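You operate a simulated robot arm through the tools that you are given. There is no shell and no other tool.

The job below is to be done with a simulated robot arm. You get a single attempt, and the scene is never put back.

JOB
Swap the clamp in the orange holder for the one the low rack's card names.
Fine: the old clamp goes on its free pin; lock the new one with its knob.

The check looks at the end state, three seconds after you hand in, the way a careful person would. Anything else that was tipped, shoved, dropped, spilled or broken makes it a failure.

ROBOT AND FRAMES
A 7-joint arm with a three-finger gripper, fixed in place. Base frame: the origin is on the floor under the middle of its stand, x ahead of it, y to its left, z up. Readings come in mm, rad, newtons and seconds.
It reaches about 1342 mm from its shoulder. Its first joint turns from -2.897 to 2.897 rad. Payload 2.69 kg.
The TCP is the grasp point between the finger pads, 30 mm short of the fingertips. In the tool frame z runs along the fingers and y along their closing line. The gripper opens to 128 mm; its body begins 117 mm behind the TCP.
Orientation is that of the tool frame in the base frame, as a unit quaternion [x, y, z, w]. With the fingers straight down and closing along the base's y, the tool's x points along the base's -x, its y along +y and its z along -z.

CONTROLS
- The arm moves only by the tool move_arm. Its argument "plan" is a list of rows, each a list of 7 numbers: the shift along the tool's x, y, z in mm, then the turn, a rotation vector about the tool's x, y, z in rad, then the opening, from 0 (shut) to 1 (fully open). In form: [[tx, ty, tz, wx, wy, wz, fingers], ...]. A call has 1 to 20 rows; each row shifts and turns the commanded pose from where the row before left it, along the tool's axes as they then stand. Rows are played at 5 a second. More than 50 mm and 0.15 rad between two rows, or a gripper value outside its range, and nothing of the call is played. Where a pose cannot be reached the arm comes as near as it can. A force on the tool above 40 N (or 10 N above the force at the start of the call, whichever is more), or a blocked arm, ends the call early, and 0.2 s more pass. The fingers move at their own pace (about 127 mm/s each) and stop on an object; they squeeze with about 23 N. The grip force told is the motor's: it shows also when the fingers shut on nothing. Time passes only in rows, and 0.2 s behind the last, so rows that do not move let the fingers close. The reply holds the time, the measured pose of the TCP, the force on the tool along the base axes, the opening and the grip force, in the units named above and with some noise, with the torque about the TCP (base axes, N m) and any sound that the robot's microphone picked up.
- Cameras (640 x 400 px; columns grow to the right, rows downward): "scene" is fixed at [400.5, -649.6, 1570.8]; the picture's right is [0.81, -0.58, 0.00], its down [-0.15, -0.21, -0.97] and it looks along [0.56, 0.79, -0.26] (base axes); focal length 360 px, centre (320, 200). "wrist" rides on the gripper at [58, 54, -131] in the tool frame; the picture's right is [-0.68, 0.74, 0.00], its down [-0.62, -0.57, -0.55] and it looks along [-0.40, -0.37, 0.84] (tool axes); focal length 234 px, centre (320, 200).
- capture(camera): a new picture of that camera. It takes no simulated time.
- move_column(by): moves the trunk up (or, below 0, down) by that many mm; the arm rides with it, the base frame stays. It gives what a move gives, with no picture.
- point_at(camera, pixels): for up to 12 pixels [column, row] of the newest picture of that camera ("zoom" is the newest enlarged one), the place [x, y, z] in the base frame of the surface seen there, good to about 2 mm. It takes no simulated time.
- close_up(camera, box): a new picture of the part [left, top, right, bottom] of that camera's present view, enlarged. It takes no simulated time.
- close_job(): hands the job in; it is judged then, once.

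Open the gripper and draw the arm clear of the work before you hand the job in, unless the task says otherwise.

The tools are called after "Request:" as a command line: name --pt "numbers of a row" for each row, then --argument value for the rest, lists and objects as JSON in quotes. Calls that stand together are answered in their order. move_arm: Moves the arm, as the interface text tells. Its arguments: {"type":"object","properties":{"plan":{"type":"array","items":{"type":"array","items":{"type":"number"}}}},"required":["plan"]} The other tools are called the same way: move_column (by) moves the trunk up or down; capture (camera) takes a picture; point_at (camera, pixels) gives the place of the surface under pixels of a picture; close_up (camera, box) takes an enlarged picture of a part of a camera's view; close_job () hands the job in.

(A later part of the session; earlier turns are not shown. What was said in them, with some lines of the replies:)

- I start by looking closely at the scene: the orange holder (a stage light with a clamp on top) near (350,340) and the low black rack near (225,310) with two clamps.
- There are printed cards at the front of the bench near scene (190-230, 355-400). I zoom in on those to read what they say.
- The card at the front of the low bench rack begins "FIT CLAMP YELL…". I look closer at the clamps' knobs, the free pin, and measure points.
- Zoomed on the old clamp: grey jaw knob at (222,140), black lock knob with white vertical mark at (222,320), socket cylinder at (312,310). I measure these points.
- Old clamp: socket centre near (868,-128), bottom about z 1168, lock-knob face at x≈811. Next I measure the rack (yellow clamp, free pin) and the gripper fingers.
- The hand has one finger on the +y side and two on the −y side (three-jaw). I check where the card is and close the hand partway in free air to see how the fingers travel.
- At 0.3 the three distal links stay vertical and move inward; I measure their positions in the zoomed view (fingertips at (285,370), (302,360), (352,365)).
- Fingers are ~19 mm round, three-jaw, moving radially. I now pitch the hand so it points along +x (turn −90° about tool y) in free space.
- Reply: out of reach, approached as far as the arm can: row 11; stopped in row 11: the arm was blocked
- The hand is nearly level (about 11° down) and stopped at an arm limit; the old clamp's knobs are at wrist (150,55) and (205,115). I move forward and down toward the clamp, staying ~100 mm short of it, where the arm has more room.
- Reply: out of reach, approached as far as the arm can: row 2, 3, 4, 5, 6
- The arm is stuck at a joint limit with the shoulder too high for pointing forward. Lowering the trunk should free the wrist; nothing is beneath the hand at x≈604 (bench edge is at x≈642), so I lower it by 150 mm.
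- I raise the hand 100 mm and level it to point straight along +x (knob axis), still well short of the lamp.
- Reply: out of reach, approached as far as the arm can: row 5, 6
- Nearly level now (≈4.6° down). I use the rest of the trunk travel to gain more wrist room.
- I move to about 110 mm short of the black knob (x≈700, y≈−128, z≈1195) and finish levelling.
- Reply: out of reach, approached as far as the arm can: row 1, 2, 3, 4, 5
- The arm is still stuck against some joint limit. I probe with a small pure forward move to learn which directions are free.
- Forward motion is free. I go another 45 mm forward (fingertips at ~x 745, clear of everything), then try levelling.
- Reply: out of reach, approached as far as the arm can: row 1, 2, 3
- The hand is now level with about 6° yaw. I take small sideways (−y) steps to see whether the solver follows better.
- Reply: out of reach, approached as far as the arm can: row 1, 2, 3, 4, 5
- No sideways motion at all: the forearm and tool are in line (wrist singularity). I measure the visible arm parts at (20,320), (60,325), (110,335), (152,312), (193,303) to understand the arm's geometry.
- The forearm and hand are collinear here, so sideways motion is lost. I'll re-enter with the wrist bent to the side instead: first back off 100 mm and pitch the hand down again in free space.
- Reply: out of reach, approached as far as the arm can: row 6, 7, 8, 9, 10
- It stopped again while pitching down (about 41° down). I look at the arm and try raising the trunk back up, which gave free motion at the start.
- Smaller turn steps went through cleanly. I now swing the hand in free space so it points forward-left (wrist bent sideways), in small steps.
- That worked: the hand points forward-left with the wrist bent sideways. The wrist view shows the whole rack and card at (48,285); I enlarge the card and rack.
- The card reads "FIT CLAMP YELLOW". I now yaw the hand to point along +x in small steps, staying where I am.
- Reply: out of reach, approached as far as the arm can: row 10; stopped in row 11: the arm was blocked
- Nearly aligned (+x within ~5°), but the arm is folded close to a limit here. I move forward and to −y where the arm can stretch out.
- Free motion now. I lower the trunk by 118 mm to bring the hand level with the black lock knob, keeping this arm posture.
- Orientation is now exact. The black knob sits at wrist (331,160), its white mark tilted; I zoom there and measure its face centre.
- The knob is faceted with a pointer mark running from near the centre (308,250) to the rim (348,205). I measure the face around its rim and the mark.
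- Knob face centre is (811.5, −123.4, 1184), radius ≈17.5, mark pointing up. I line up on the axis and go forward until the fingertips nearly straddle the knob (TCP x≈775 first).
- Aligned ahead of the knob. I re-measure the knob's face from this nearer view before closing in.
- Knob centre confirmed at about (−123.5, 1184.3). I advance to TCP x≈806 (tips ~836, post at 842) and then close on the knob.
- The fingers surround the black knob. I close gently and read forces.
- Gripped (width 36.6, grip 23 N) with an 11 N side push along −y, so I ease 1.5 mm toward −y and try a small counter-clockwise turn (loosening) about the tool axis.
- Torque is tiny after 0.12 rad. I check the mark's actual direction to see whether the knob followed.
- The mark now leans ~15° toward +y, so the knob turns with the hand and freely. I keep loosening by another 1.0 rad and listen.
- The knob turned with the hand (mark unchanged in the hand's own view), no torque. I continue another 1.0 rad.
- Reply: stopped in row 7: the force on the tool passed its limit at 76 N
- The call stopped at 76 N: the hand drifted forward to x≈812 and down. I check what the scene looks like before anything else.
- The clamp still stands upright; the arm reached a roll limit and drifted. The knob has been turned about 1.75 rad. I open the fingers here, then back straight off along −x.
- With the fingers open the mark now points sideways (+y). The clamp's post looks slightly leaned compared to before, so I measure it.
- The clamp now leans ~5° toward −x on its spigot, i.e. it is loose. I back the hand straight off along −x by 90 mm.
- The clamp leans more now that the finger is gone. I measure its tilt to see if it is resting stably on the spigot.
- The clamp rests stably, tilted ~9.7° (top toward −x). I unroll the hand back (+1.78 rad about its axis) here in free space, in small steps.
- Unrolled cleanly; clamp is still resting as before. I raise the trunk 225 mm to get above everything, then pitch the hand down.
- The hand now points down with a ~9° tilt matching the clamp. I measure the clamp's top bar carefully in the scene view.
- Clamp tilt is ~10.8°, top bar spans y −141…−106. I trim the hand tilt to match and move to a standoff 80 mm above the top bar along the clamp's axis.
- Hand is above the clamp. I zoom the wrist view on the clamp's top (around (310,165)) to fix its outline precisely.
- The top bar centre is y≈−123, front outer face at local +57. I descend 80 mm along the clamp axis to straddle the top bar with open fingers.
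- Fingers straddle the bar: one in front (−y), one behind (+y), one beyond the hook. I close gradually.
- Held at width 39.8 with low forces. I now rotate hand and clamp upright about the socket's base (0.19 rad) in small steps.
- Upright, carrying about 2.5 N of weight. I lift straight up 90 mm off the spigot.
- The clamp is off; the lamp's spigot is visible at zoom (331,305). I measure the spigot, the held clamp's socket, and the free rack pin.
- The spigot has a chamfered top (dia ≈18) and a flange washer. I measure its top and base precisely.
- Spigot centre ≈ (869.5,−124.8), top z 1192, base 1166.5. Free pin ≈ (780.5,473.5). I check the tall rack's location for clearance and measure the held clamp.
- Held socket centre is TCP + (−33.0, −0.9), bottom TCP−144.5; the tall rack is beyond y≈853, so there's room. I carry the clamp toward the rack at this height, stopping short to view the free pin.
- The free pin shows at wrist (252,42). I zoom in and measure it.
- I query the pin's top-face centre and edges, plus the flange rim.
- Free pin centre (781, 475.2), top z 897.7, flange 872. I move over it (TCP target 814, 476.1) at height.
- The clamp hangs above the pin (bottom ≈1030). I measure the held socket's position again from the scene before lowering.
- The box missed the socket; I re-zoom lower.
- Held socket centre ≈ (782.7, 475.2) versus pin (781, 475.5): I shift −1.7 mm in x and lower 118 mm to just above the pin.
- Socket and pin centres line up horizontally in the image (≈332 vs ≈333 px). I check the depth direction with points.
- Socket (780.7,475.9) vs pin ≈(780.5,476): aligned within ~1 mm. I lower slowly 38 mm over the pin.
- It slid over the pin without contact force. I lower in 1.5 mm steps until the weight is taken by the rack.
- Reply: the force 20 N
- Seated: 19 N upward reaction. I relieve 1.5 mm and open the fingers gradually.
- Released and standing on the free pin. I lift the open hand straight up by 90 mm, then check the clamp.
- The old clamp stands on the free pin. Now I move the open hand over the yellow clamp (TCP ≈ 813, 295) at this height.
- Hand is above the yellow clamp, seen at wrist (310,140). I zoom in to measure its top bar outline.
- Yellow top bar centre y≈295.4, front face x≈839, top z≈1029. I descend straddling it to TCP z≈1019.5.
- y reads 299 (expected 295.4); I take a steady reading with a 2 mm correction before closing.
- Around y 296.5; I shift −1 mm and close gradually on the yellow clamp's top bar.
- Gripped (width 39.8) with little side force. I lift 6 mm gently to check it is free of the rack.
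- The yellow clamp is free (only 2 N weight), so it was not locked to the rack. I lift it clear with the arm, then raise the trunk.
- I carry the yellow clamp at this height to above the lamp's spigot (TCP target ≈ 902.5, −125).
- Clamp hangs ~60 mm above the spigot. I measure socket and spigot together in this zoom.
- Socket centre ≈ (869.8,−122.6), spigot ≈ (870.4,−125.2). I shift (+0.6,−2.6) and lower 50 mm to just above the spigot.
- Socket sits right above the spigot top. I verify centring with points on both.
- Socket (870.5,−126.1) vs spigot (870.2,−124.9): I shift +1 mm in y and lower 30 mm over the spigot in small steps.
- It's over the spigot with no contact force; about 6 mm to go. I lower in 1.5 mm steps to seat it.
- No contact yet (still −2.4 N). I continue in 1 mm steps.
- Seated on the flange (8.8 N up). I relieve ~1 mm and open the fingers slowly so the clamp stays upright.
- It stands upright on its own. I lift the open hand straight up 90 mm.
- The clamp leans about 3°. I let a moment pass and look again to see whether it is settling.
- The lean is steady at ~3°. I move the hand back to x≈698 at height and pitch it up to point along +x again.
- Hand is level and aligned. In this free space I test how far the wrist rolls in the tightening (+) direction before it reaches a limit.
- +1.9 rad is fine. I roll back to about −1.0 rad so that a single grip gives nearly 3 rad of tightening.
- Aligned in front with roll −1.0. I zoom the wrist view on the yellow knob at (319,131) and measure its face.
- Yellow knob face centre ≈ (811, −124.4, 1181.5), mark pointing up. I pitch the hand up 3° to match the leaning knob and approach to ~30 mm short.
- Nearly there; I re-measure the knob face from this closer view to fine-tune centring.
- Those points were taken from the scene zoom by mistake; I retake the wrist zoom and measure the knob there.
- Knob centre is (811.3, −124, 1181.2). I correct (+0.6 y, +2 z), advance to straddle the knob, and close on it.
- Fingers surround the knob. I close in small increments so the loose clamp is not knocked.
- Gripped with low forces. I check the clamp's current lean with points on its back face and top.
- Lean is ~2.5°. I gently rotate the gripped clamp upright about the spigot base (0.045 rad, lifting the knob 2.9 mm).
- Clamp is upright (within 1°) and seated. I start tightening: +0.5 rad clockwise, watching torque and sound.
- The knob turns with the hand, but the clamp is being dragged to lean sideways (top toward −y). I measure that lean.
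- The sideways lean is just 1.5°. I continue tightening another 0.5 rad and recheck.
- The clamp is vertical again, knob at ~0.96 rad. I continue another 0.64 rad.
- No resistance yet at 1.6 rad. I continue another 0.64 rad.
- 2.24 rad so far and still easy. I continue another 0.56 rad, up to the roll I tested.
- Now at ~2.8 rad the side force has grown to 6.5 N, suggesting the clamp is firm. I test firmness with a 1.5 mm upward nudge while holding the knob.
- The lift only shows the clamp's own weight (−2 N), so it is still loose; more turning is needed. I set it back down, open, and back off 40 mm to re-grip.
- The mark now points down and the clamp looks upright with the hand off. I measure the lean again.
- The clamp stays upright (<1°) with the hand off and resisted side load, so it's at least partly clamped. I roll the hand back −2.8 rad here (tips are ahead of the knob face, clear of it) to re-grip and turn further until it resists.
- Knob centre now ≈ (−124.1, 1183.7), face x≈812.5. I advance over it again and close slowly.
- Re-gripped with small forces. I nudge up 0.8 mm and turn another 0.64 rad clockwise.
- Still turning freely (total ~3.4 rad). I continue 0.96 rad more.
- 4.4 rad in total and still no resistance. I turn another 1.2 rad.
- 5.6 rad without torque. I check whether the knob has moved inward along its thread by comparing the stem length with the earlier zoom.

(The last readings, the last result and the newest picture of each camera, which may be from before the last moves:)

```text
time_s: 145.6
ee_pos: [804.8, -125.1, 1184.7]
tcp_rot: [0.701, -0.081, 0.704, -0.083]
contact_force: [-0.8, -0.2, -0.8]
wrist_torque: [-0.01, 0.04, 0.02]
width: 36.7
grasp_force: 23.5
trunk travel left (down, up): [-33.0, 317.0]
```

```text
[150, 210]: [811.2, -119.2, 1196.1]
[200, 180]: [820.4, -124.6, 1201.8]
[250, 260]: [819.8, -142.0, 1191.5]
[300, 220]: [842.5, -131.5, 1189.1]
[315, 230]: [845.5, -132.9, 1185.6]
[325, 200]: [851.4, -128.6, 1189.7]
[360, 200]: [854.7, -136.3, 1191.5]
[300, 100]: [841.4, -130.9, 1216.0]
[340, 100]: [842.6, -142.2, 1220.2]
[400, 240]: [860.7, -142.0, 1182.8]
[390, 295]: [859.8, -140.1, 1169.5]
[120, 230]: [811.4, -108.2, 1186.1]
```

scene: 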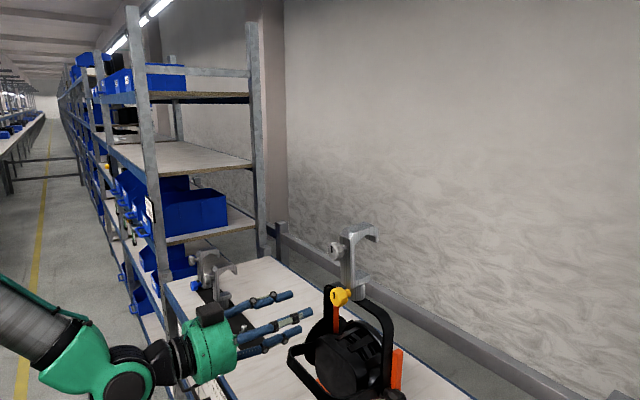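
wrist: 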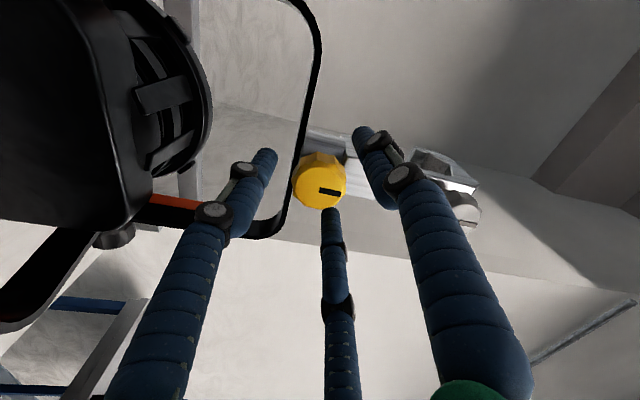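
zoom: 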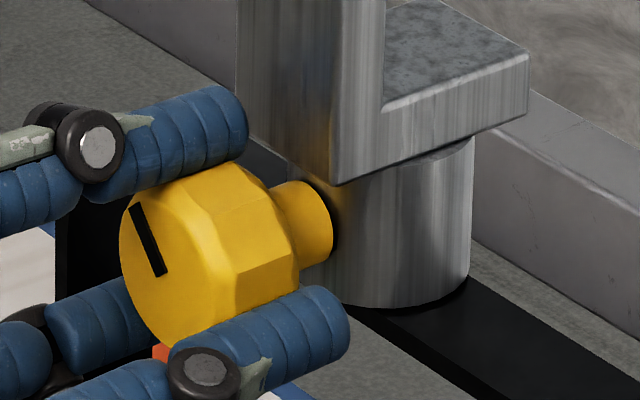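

The knob hasn't moved axially, so locking must depend on turn angle alone. I test the clamp's firmness now with a 1 mm sideways nudge, then a 1.5 mm lift.

Request:
move_arm --pt "-0.23 -0.97 0 0 0 0 0.0" --pt "0 0 0 0 0 0 0.0"

Request:
move_arm --pt "0.23 0.97 0 0 0 0 0.0" --pt "1.46 -0.34 0 0 0 0 0.0" --pt "0 0 0 0 0 0 0.0"

```text
time_s: 146.2
ee_pos: [804.4, -123.6, 1183.8]
tcp_rot: [0.701, -0.08, 0.704, -0.083]
contact_force: [0.0, -0.5, 0.7]
wrist_torque: [0.02, 0.1, -0.05]
width: 36.6
grasp_force: 22.9
trunk travel left (down, up): [-33.0, 317.0]
```

```text
time_s: 147.0
ee_pos: [804.7, -124.1, 1186.7]
tcp_rot: [0.701, -0.081, 0.704, -0.083]
contact_force: [-0.9, -0.3, 0.6]
wrist_torque: [0.02, 0.11, 0.02]
width: 36.3
grasp_force: 23.1
trunk travel left (down, up): [-33.0, 317.0]
```

Hardly any reaction now. I look at where the clamp and lamp stand in this state.

Request:
close_up --camera "scene" --box '[300, 210, 400, 320]'

Request:
point_at --camera "zoom" --pixels '[[305, 110], [320, 110], [300, 225], [320, 225], [325, 75], [370, 55], [345, 310], [360, 300], [338, 170], [310, 170], [345, 110], [335, 250]]'

Request:
close_up --camera "scene" --box '[270, 270, 430, 400]'

Request:
point_at --camera "scene" --pixels '[[383, 320], [330, 300], [400, 370], [335, 350], [300, 365], [335, 320], [370, 340], [393, 350]]'

```text
3.64 times, centred on (350, 265) of scene
```

zoom: 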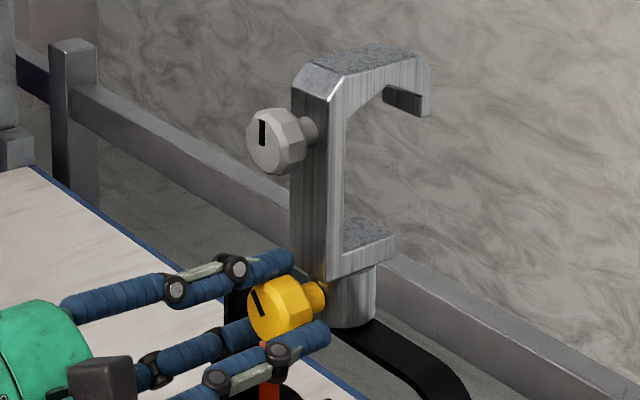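

```text
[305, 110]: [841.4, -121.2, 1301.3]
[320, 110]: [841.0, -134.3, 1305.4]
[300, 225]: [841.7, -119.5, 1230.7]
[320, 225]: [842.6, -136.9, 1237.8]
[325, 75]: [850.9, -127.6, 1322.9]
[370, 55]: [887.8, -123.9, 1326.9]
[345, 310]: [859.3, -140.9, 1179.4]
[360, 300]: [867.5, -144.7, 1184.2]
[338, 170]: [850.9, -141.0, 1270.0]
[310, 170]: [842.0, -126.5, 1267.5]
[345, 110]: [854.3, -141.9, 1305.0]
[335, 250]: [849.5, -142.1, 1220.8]
```

```text
3.08 times, centred on (350, 335) of scene
```

zoom: 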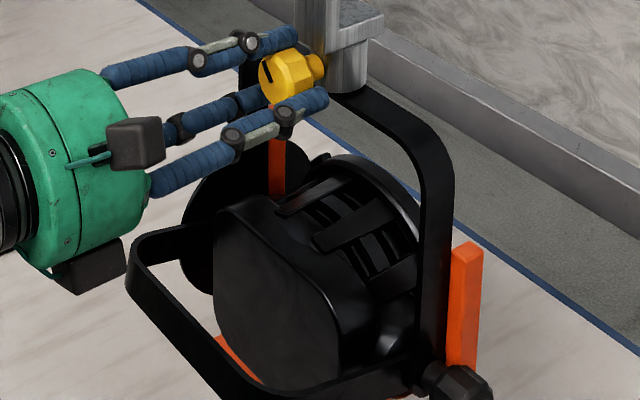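

```text
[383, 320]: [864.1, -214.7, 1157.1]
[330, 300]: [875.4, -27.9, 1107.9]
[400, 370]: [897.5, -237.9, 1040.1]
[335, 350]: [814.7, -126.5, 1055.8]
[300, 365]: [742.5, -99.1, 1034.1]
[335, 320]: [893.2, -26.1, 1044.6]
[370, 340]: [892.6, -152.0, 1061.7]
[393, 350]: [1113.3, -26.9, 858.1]
```

Lamp and clamp are undisturbed, clamp upright but loose. Both locked (old) and open (yellow) marks pointed up, so a full turn probably locks it; I'm at 5.6 of 6.28 rad. I set the 1.5 mm lift back, release, and back off to re-grip.

Request:
move_arm --pt "-1.46 0.34 0 0 0 0 0.0" --pt "0 0 0 0 0 0 0.0" --pt "0 0 0 0 0 0 0.3" --pt "0 0 0 0 0 0 0.33" --pt "0 0 0 0 0 0 0.4" --pt "0 0 0 0 0 0 0.5" --pt "0 0 -10 0 0 0 0.5" --pt "0 0 -20 0 0 0 0.5" --pt "0 0 -20 0 0 0 0.5" --pt "0 0 0 0 0 0 0.5"

Request:
move_arm --pt "0 0 0 0 0 -0.14 0.5" --pt "0 0 0 0 0 -0.14 0.5" --pt "0 0 0 0 0 -0.14 0.5" --pt "0 0 0 0 0 -0.14 0.5" --pt "0 0 0 0 0 -0.14 0.5" --pt "0 0 0 0 0 -0.14 0.5" --pt "0 0 0 0 0 -0.14 0.5" --pt "0 0 0 0 0 -0.14 0.5" --pt "0 0 0 0 0 -0.14 0.5" --pt "0 0 0 0 0 -0.14 0.5" --pt "0 0 0 0 0 -0.14 0.5" --pt "0 0 0 0 0 -0.14 0.5" --pt "0 0 0 0 0 -0.14 0.5" --pt "0 0 0 0 0 -0.14 0.5" --pt "0 0 0 0 0 -0.14 0.5" --pt "0 0 0 0 0 -0.14 0.5" --pt "0 0 0 0 0 -0.14 0.5" --pt "0 0 0 0 0 -0.14 0.5" --pt "0 0 0 0 0 -0.14 0.5" --pt "0 0 0 0 0 -0.14 0.5"

Request:
close_up --camera "scene" --box '[300, 210, 400, 320]'

Request:
point_at --camera "zoom" --pixels '[[305, 110], [320, 110], [300, 225], [320, 225], [325, 75], [370, 55], [345, 310], [360, 300], [338, 170], [310, 170], [345, 110], [335, 250]]'

Request:
close_up --camera "wrist" --box '[270, 90, 370, 190]'

Request:
point_at --camera "zoom" --pixels '[[320, 270], [320, 230], [320, 310], [280, 270], [360, 270], [300, 240], [340, 300], [340, 240], [300, 300], [310, 265], [330, 265], [320, 255]]'

```text
time_s: 149.2
ee_pos: [754.6, -125.8, 1185.2]
tcp_rot: [0.701, -0.079, 0.704, -0.083]
contact_force: [0.5, 0.9, -0.2]
wrist_torque: [-0.02, 0.01, 0.01]
width: 64.1
grasp_force: 0.1
trunk travel left (down, up): [-33.0, 317.0]
```

```text
time_s: 153.4
ee_pos: [754.3, -125.7, 1185.3]
tcp_rot: [0.196, 0.677, 0.2, 0.68]
contact_force: [0.3, 0.0, 0.5]
wrist_torque: [0.01, 0.02, 0.0]
width: 64.2
grasp_force: 0.0
trunk travel left (down, up): [-33.0, 317.0]
```

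```text
3.64 times, centred on (350, 265) of scene
```

zoom: 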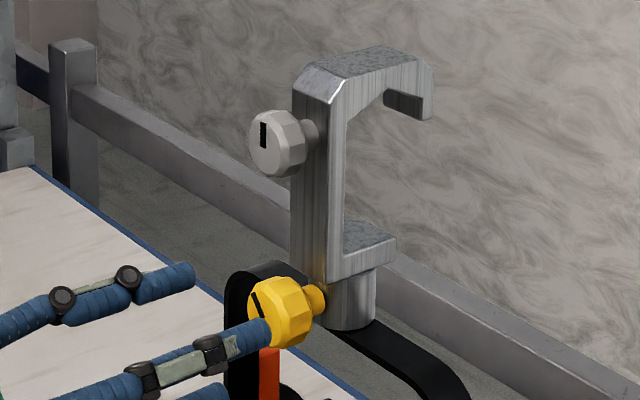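

```text
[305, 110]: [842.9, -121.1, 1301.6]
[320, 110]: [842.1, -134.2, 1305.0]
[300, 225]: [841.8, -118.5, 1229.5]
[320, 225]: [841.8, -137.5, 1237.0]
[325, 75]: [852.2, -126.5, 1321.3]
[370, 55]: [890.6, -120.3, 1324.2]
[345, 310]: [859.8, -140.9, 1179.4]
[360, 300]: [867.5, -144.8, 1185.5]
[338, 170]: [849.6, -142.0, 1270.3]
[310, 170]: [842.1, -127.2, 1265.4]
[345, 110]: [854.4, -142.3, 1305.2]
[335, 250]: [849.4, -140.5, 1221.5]
```

```text
4.00 times, centred on (320, 140) of wrist
```

zoom: 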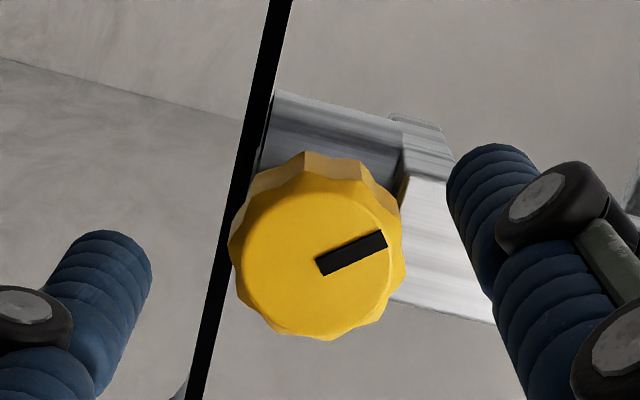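

```text
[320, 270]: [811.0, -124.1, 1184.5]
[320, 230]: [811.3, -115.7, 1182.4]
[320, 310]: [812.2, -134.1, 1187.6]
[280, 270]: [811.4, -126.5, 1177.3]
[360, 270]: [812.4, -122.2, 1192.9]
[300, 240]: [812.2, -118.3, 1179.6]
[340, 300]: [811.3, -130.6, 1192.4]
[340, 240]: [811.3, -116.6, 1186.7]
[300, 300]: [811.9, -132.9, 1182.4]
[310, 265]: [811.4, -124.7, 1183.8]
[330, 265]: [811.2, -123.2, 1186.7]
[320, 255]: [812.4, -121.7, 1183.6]
```

The clamp stands upright by itself; knob centre (−124, 1184), mark 39° short of up. I advance and grip again.

Request:
move_arm --pt "1.8 0.6 0 0 0 0 0.5" --pt "0 0 15 0 0 0 0.5" --pt "0 0 15 0 0 0 0.5" --pt "0 0 11 0 0 0 0.5" --pt "0 0 10 0 0 0 0.5" --pt "0 0 0 0 0 0 0.5" --pt "0 0 0 0 0 0 0.4" --pt "0 0 0 0 0 0 0.34" --pt "0 0 0 0 0 0 0.31" --pt "0 0 0 0 0 0 0.29" --pt "0 0 0 0 0 0 0.27" --pt "0 0 0 0 0 0 0.2" --pt "0 0 0 0 0 0 0.0" --pt "0 0 0 0 0 0 0.0"

Request:
move_arm --pt "0 0 0 0 0 0.08 0.0" --pt "0 0 0 0 0 0.08 0.0" --pt "0 0 0 0 0 0.08 0.0" --pt "0 0 0 0 0 0.08 0.0" --pt "0 0 0 0 0 0.08 0.0" --pt "0 0 0 0 0 0.08 0.0" --pt "0 0 0 0 0 0.08 0.0" --pt "0 0 0 0 0 0 0.0"

Request:
close_up --camera "wrist" --box '[260, 110, 380, 230]'

Request:
close_up --camera "scene" --box '[300, 210, 400, 320]'

```text
time_s: 156.4
ee_pos: [807.2, -123.3, 1184.1]
tcp_rot: [0.198, 0.677, 0.201, 0.68]
contact_force: [1.4, -0.8, 3.1]
wrist_torque: [0.0, -0.21, -0.06]
width: 36.8
grasp_force: 23.2
trunk travel left (down, up): [-33.0, 317.0]
```

```text
time_s: 158.2
ee_pos: [805.1, -123.7, 1183.7]
tcp_rot: [0.377, 0.595, 0.383, 0.598]
contact_force: [-0.9, -0.9, 4.1]
wrist_torque: [-0.02, -0.46, -0.08]
width: 36.8
grasp_force: 22.9
trunk travel left (down, up): [-33.0, 317.0]
```

```text
3.33 times, centred on (320, 170) of wrist
```

zoom: 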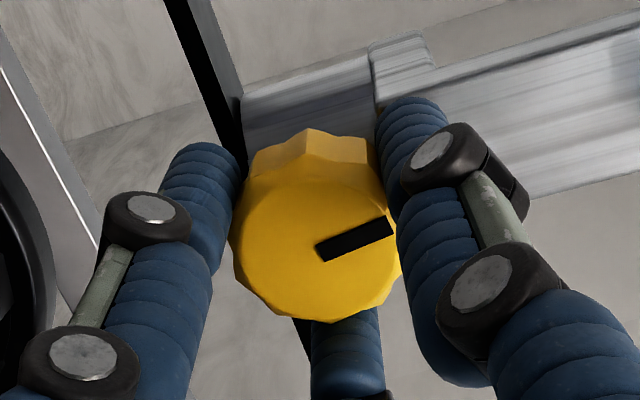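

```text
3.64 times, centred on (350, 265) of scene
```

zoom: 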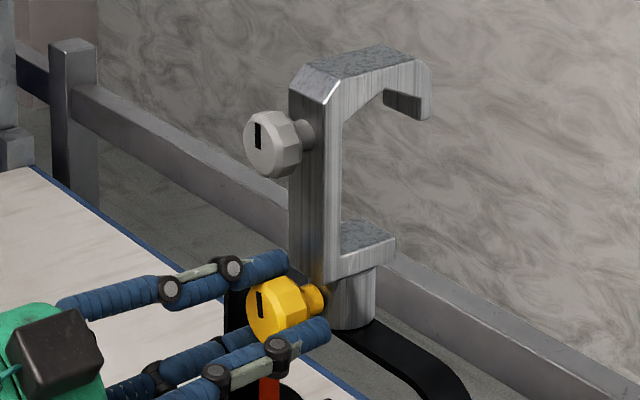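

Now at ~6.16 rad; some reaction appears (4 N, −0.46 N·m about y). I continue in smaller portions, watching the torque.

Request:
move_arm --pt "0 0 0 0 0 0.07 0.0" --pt "0 0 0 0 0 0.07 0.0" --pt "0 0 0 0 0 0.07 0.0" --pt "0 0 0 0 0 0.07 0.0" --pt "0 0 0 0 0 0 0.0"

Request:
close_up --camera "wrist" --box '[260, 110, 380, 230]'

```text
time_s: 159.4
ee_pos: [805.7, -123.9, 1182.8]
tcp_rot: [0.456, 0.537, 0.462, 0.539]
contact_force: [1.0, 3.3, 2.9]
wrist_torque: [-0.29, -0.4, 0.01]
width: 36.9
grasp_force: 23.0
trunk travel left (down, up): [-33.0, 317.0]
```

```text
3.33 times, centred on (320, 170) of wrist
```

zoom: 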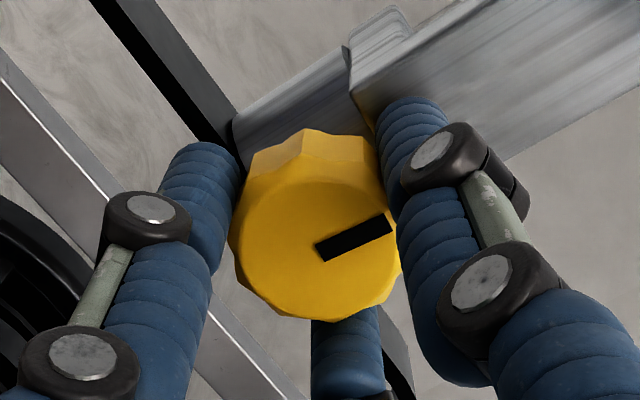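

A turning resistance of −0.29 N·m has appeared: the knob is tightening. I go a bit further in small steps.

Request:
move_arm --pt "0 0 0 0 0 0.05 0.0" --pt "0 0 0 0 0 0.05 0.0" --pt "0 0 0 0 0 0.05 0.0" --pt "0 0 0 0 0 0 0.0"

Request:
close_up --camera "wrist" --box '[260, 110, 380, 230]'

Request:
close_up --camera "scene" --box '[300, 210, 400, 320]'

```text
time_s: 160.4
ee_pos: [805.0, -124.2, 1183.7]
tcp_rot: [0.495, 0.502, 0.5, 0.502]
contact_force: [0.5, 4.1, 4.3]
wrist_torque: [-0.18, -0.22, 0.02]
width: 36.7
grasp_force: 23.6
trunk travel left (down, up): [-33.0, 317.0]
```

```text
3.33 times, centred on (320, 170) of wrist
```

zoom: 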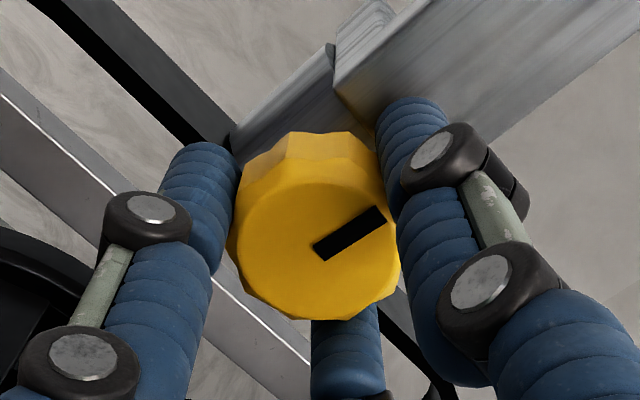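

```text
3.64 times, centred on (350, 265) of scene
```

zoom: 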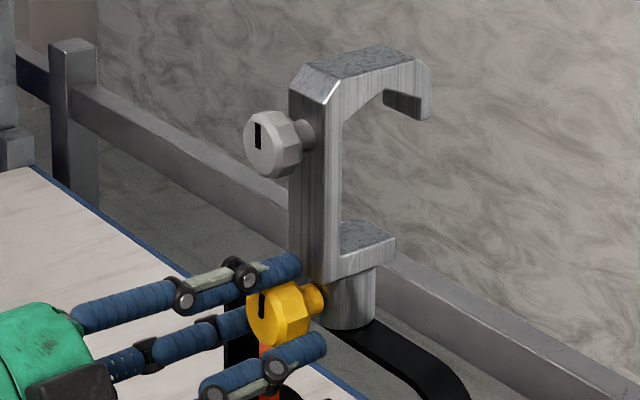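

The fingers now slip on the knob (mark shifted in the hand's view), mark pointing up: it has hit its stop. I nudge +0.5 mm in y and z to relieve and test firmness.

Request:
move_arm --pt "0.5 0.5 0 0 0 0 0.0" --pt "0 0 0 0 0 0 0.0"

Request:
move_arm --pt "0 1.2 0 0 0 0 0.0" --pt "0 0 0 0 0 0 0.0"

```text
time_s: 161.0
ee_pos: [805.3, -122.6, 1183.5]
tcp_rot: [0.496, 0.502, 0.5, 0.502]
contact_force: [-1.1, -1.4, 2.2]
wrist_torque: [-0.02, -0.14, -0.23]
width: 36.8
grasp_force: 22.6
trunk travel left (down, up): [-33.0, 317.0]
```

```text
time_s: 161.6
ee_pos: [805.3, -121.5, 1183.8]
tcp_rot: [0.496, 0.502, 0.5, 0.502]
contact_force: [-6.1, -2.1, -2.0]
wrist_torque: [0.0, 0.03, -0.28]
width: 36.8
grasp_force: 23.0
trunk travel left (down, up): [-33.0, 317.0]
```

The clamp is now stiff in both directions (≈5 N for 0.5 mm), with the mark up just like the old clamp when locked. I relieve the last nudge, open the fingers and back away.

Request:
move_arm --pt "-0.2 -0.6 0 0 0 0 0.0" --pt "0 0 0 0 0 0 0.0" --pt "0 0 0 0 0 0 0.3" --pt "0 0 0 0 0 0 0.36" --pt "0 0 0 0 0 0 0.5" --pt "0 0 0 0 0 0 0.5" --pt "0 0 -10 0 0 0 0.5" --pt "0 0 -20 0 0 0 0.5" --pt "0 0 -30 0 0 0 0.5" --pt "0 0 -30 0 0 0 0.5" --pt "0 0 0 0 0 0 0.5"

Request:
close_up --camera "scene" --box '[300, 210, 400, 320]'

Request:
point_at --camera "zoom" --pixels '[[305, 110], [320, 110], [300, 225], [320, 225], [325, 75], [370, 55], [345, 310], [360, 300], [338, 170], [310, 170], [345, 110], [335, 250]]'

Request:
close_up --camera "wrist" --box '[260, 80, 420, 220]'

```text
time_s: 164.0
ee_pos: [714.5, -125.4, 1184.9]
tcp_rot: [0.495, 0.502, 0.5, 0.503]
contact_force: [0.0, -0.5, 0.1]
wrist_torque: [-0.03, 0.03, 0.03]
width: 64.0
grasp_force: 0.0
trunk travel left (down, up): [-33.0, 317.0]
```

```text
3.64 times, centred on (350, 265) of scene
```

zoom: 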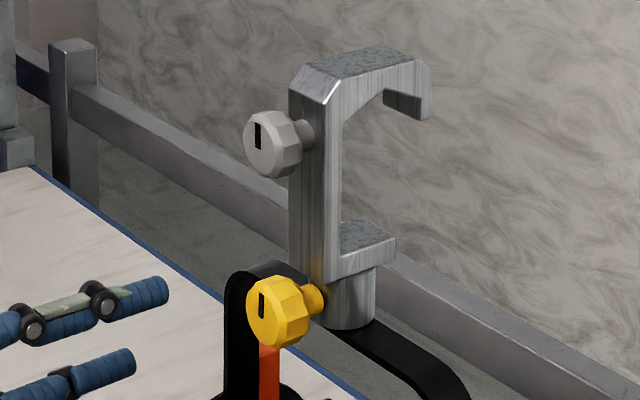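

```text
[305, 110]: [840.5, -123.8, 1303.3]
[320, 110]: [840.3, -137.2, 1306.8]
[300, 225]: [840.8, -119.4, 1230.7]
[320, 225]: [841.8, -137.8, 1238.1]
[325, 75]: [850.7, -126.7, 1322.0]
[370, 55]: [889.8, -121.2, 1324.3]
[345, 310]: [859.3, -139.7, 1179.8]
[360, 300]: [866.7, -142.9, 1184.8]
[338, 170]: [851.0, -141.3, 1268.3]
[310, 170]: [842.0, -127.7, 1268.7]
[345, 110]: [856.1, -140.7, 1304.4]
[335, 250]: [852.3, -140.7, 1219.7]
```

```text
2.86 times, centred on (340, 150) of wrist
```

zoom: 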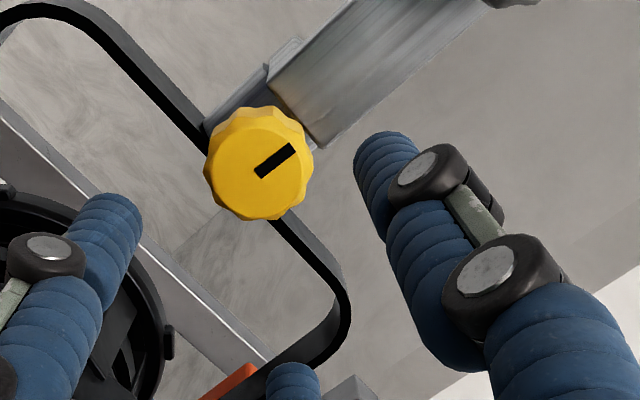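

Clamp upright and knob mark near up. I compare the knob's final angle with the old clamp's locked angle by measuring the mark.

Request:
close_up --camera "wrist" --box '[305, 110, 385, 160]'

```text
8.00 times, centred on (345, 135) of wrist
```

zoom: 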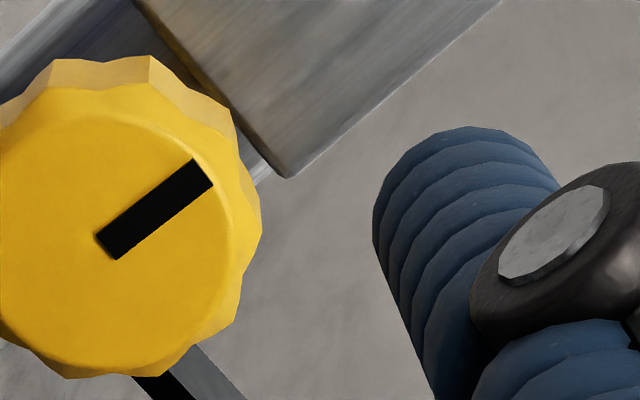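

Request:
point_at --camera "zoom" --pixels '[[105, 245], [203, 172], [98, 235], [117, 258], [192, 161], [211, 185], [155, 208], [60, 130], [30, 330], [180, 320], [220, 200], [100, 240]]'

```text
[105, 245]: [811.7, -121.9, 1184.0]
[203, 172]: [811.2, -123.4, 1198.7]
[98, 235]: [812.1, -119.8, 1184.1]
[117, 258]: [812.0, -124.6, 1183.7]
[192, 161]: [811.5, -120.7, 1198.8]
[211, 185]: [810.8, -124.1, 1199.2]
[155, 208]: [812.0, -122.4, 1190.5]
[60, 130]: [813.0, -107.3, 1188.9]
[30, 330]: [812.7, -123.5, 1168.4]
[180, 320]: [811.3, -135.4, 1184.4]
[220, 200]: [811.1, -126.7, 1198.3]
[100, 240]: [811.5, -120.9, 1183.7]
```

The mark points straight up again (full turn), matching the old clamp's locked angle. To be sure it's at its stop I'll re-grip once and apply a little more clockwise turn; first a position reading.

Request:
move_arm --pt "0 0 20 0 0 0 0.5" --pt "0 0 20 0 0 0 0.5" --pt "0 0 0 0 0 0 0.5"

Request:
move_arm --pt "0 0 0 0 0 0 0.5"

Request:
close_up --camera "wrist" --box '[270, 110, 370, 200]'

Request:
point_at --camera "zoom" --pixels '[[300, 230], [260, 230], [340, 230], [300, 190], [300, 270], [320, 210], [280, 250], [280, 210], [320, 250], [310, 225], [290, 225], [300, 210]]'

```text
time_s: 164.8
ee_pos: [755.9, -123.5, 1184.0]
tcp_rot: [0.495, 0.502, 0.5, 0.503]
contact_force: [0.7, 0.3, -0.9]
wrist_torque: [-0.01, -0.03, -0.01]
width: 63.9
grasp_force: 0.1
trunk travel left (down, up): [-33.0, 317.0]
```

```text
time_s: 165.2
ee_pos: [755.6, -124.6, 1184.6]
tcp_rot: [0.495, 0.502, 0.5, 0.503]
contact_force: [-0.2, -0.7, 0.1]
wrist_torque: [-0.01, 0.02, 0.03]
width: 64.2
grasp_force: 0.0
trunk travel left (down, up): [-33.0, 317.0]
```

```text
4.44 times, centred on (320, 155) of wrist
```

zoom: 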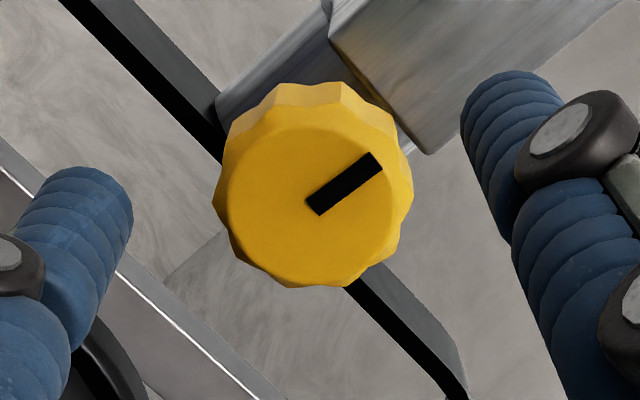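

```text
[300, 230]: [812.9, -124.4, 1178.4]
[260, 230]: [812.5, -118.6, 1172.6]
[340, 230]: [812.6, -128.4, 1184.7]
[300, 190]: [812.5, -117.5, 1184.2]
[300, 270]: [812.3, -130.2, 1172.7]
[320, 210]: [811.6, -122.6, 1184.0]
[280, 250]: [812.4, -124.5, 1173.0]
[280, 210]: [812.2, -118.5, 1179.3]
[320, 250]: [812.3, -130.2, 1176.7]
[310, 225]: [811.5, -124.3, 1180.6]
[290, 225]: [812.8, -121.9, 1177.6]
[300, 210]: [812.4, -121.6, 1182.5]
```

Knob centre ≈ (−122.6, 1183.2). I advance, grip, and apply +0.24 rad to confirm it is at its stop.

Request:
move_arm --pt "1.4 -1.0 0 0 0 0 0.5" --pt "0 0 15 0 0 0 0.5" --pt "0 0 15 0 0 0 0.5" --pt "0 0 10 0 0 0 0.5" --pt "0 0 9 0 0 0 0.5" --pt "0 0 0 0 0 0 0.5" --pt "0 0 0 0 0 0 0.4" --pt "0 0 0 0 0 0 0.34" --pt "0 0 0 0 0 0 0.31" --pt "0 0 0 0 0 0 0.29" --pt "0 0 0 0 0 0 0.27" --pt "0 0 0 0 0 0 0.1" --pt "0 0 0 0 0 0 0.0" --pt "0 0 0 0 0 0 0.0"

Request:
close_up --camera "wrist" --box '[260, 110, 380, 230]'

Request:
move_arm --pt "0 0 0 0 0 0.06 0.0" --pt "0 0 0 0 0 0.06 0.0" --pt "0 0 0 0 0 0.06 0.0" --pt "0 0 0 0 0 0.06 0.0" --pt "0 0 0 0 0 0 0.0"

Request:
close_up --camera "wrist" --box '[260, 110, 380, 230]'

```text
time_s: 168.2
ee_pos: [803.6, -122.6, 1183.9]
tcp_rot: [0.495, 0.502, 0.499, 0.504]
contact_force: [0.6, -5.5, 0.5]
wrist_torque: [-0.01, -0.01, -0.09]
width: 37.6
grasp_force: 23.3
trunk travel left (down, up): [-33.0, 317.0]
```

```text
3.33 times, centred on (320, 170) of wrist
```

zoom: 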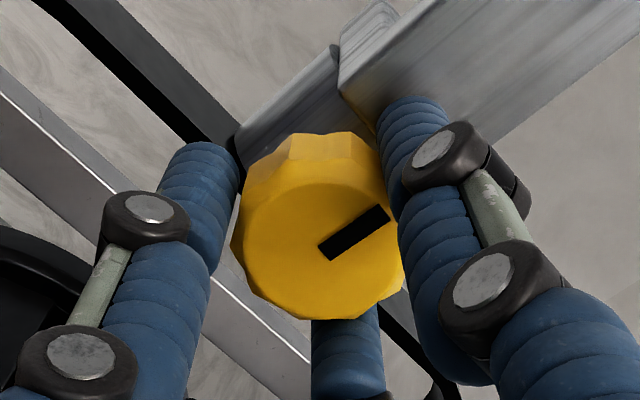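

```text
time_s: 169.4
ee_pos: [804.9, -122.3, 1183.6]
tcp_rot: [0.552, 0.438, 0.557, 0.438]
contact_force: [-0.2, -15.1, 1.6]
wrist_torque: [-0.26, -0.15, -0.59]
width: 36.9
grasp_force: 22.8
trunk travel left (down, up): [-33.0, 317.0]
```

```text
3.33 times, centred on (320, 170) of wrist
```

zoom: 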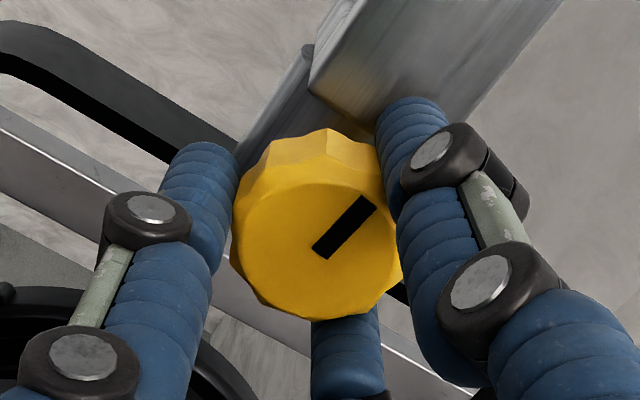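

The knob stays put while the fingers slip (−0.26 N·m) and the clamp resists 15 N sideways: it's tight at its stop. I relieve the side load, open, and retreat.

Request:
move_arm --pt "-1.2 0.3 0 0 0 0 0.0" --pt "0 0 0 0 0 0 0.3" --pt "0 0 0 0 0 0 0.36" --pt "0 0 0 0 0 0 0.5" --pt "0 0 0 0 0 0 0.5" --pt "0 0 -10 0 0 0 0.5" --pt "0 0 -20 0 0 0 0.5" --pt "0 0 -30 0 0 0 0.5" --pt "0 0 -40 0 0 0 0.5" --pt "0 0 0 0 0 -0.12 0.5" --pt "0 0 0 0 0 -0.12 0.5" --pt "0 0 0 0 0 0 0.5"

Request:
capture --camera "scene"

Request:
close_up --camera "scene" --box '[300, 210, 400, 320]'

Request:
point_at --camera "zoom" --pixels '[[300, 110], [318, 110], [300, 225], [320, 225], [325, 75], [370, 55], [345, 310], [360, 300], [338, 170], [310, 170], [345, 110], [335, 250]]'

Request:
close_up --camera "scene" --box '[180, 240, 280, 360]'

```text
time_s: 172.0
ee_pos: [705.1, -123.1, 1184.4]
tcp_rot: [0.496, 0.502, 0.499, 0.503]
contact_force: [0.0, -0.7, 0.6]
wrist_torque: [-0.02, -0.02, -0.01]
width: 63.9
grasp_force: 0.0
trunk travel left (down, up): [-33.0, 317.0]
```

```text
taken
```

scene: 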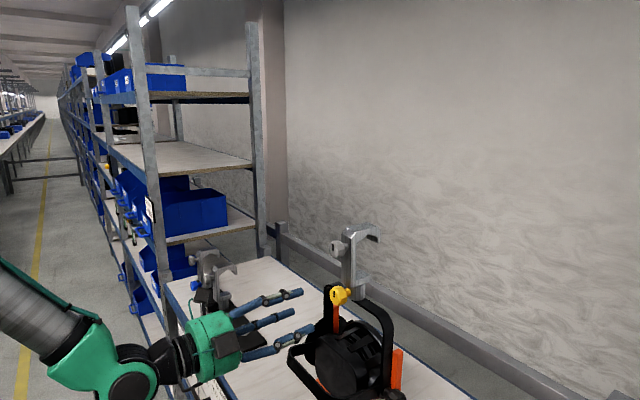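

```text
3.64 times, centred on (350, 265) of scene
```

zoom: 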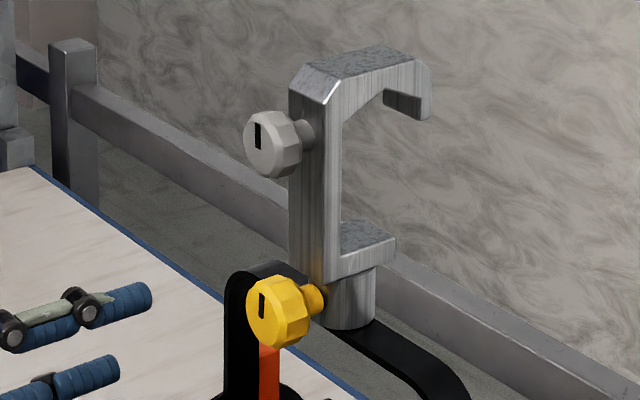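

```text
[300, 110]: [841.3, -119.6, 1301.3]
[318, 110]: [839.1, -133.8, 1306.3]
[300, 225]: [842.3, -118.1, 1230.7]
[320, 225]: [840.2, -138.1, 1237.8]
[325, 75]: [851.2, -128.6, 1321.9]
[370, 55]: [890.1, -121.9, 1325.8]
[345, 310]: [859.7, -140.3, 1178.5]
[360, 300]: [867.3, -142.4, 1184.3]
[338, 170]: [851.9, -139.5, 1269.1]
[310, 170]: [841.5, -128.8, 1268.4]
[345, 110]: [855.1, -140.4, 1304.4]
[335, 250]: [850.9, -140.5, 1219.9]
```

```text
3.33 times, centred on (230, 300) of scene
```

zoom: 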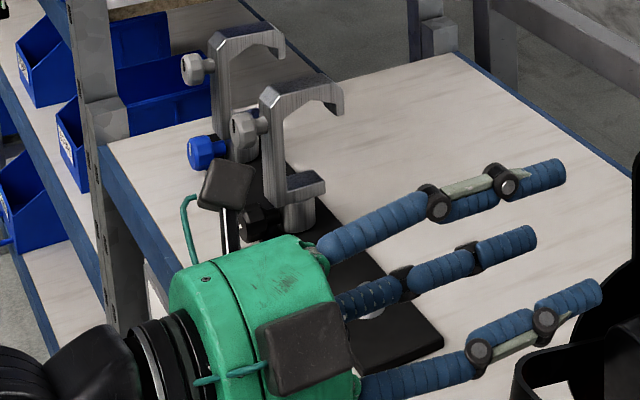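

Everything is in place; the yellow clamp is upright and locked. I raise the trunk to draw the arm clear and do a final check of the rack and lamp.

Request:
move_column --by 224

Request:
move_arm --pt "0 0 -20 0 0 0 1.0" --pt "0 10 -20 0 0 0 1.0" --pt "0 10 0 0 0 0 1.0" --pt "0 0 0 0 0 0 1.0"

Request:
capture --camera "scene"

Request:
close_up --camera "scene" --box '[180, 240, 280, 360]'

Request:
close_up --camera "scene" --box '[270, 210, 430, 400]'

```text
time_s: 174.4
ee_pos: [703.5, -123.7, 1407.4]
tcp_rot: [0.495, 0.502, 0.5, 0.504]
contact_force: [0.0, 0.3, -0.5]
wrist_torque: [0.0, 0.02, 0.03]
width: 64.0
grasp_force: 0.0
trunk travel left (down, up): [-257.0, 93.0]
```

```text
time_s: 175.4
ee_pos: [665.7, -123.4, 1427.6]
tcp_rot: [0.495, 0.503, 0.5, 0.502]
contact_force: [0.3, -0.2, 0.5]
wrist_torque: [0.0, 0.0, 0.01]
width: 127.9
grasp_force: 0.0
trunk travel left (down, up): [-257.0, 93.0]
```

```text
taken
```

scene: 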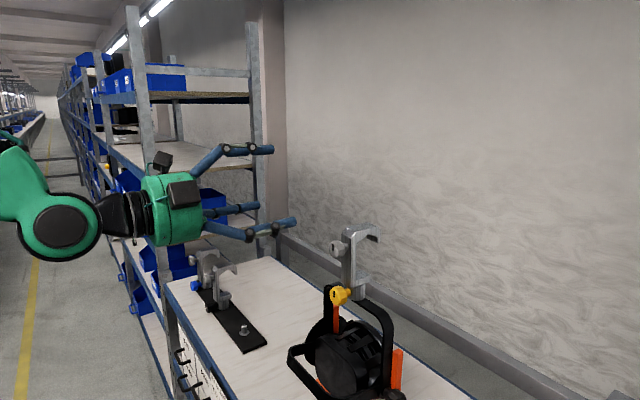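

```text
3.33 times, centred on (230, 300) of scene
```

zoom: 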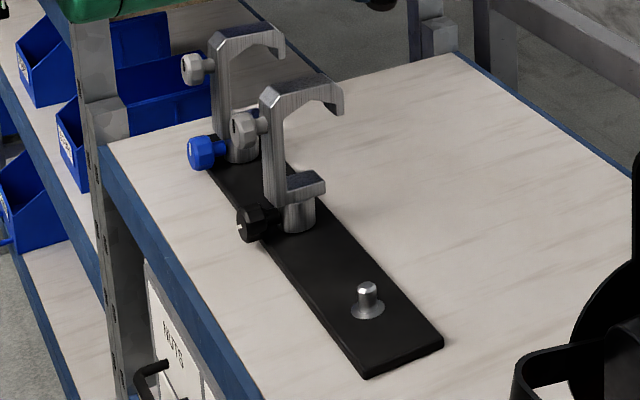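

```text
2.11 times, centred on (350, 305) of scene
```

zoom: 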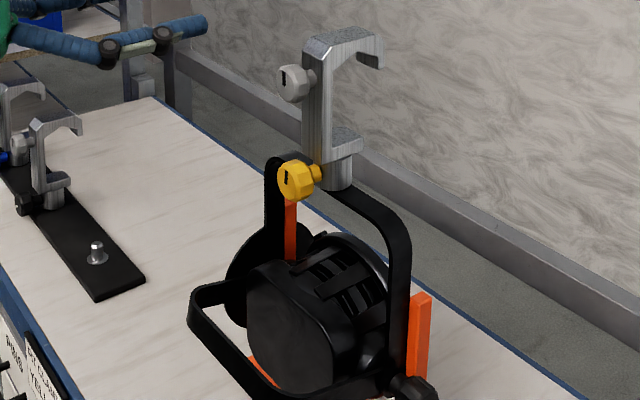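

Both clamps look right. One last check that the old clamp is upright and fully seated on the free pin.

Request:
close_up --camera "scene" --box '[190, 250, 250, 320]'

Request:
point_at --camera "zoom" --pixels '[[280, 120], [285, 200], [300, 120], [302, 200], [330, 90], [345, 240], [330, 265], [345, 270], [300, 85], [360, 215], [345, 280], [310, 285]]'

```text
5.71 times, centred on (220, 285) of scene
```

zoom: 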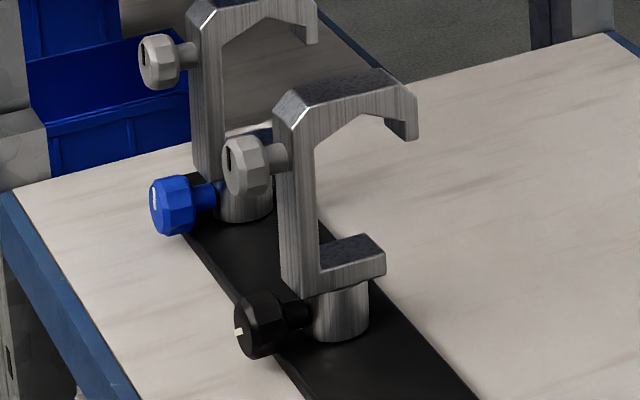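

```text
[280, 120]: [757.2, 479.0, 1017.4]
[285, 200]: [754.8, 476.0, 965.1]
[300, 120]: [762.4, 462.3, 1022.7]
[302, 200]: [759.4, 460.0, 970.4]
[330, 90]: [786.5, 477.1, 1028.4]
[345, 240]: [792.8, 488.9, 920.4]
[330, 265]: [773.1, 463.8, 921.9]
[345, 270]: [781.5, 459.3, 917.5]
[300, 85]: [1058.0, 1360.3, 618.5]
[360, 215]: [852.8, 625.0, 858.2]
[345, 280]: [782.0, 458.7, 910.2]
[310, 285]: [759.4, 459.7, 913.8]
```

The old clamp's top is at z≈1028, the same height the yellow one had on the rack, so it is fully seated and upright. The yellow clamp is locked on the lamp, the gripper is open and the arm is clear, so I hand in.

Request:
close_job

```text
The job is handed in.
```

I swapped the clamps and handed the job in. I haven't seen the judge's result.

- **Card:** the low rack's card reads "FIT CLAMP YELLOW", so the yellow clamp was the one to fit.
- **Old clamp:** I loosened its black knob, lifted it off the lamp and put it on the rack's free pin. It stands upright at the height the yellow clamp stood on the rack.
- **Yellow clamp:** it is seated upright on the lamp's spigot. I turned its knob clockwise about one full turn until it stopped and my fingers slipped on it. The clamp was then stiff when I pushed it sideways.

**Force while loosening:** the arm reached its roll limit and one move stopped at 76 N. The loosened old clamp leaned about 10° on the spigot, and I straightened it before lifting. The lamp measured in the same place when I checked later, and I saw nothing else tipped or moved.

The gripper is open and the arm is clear of the work.
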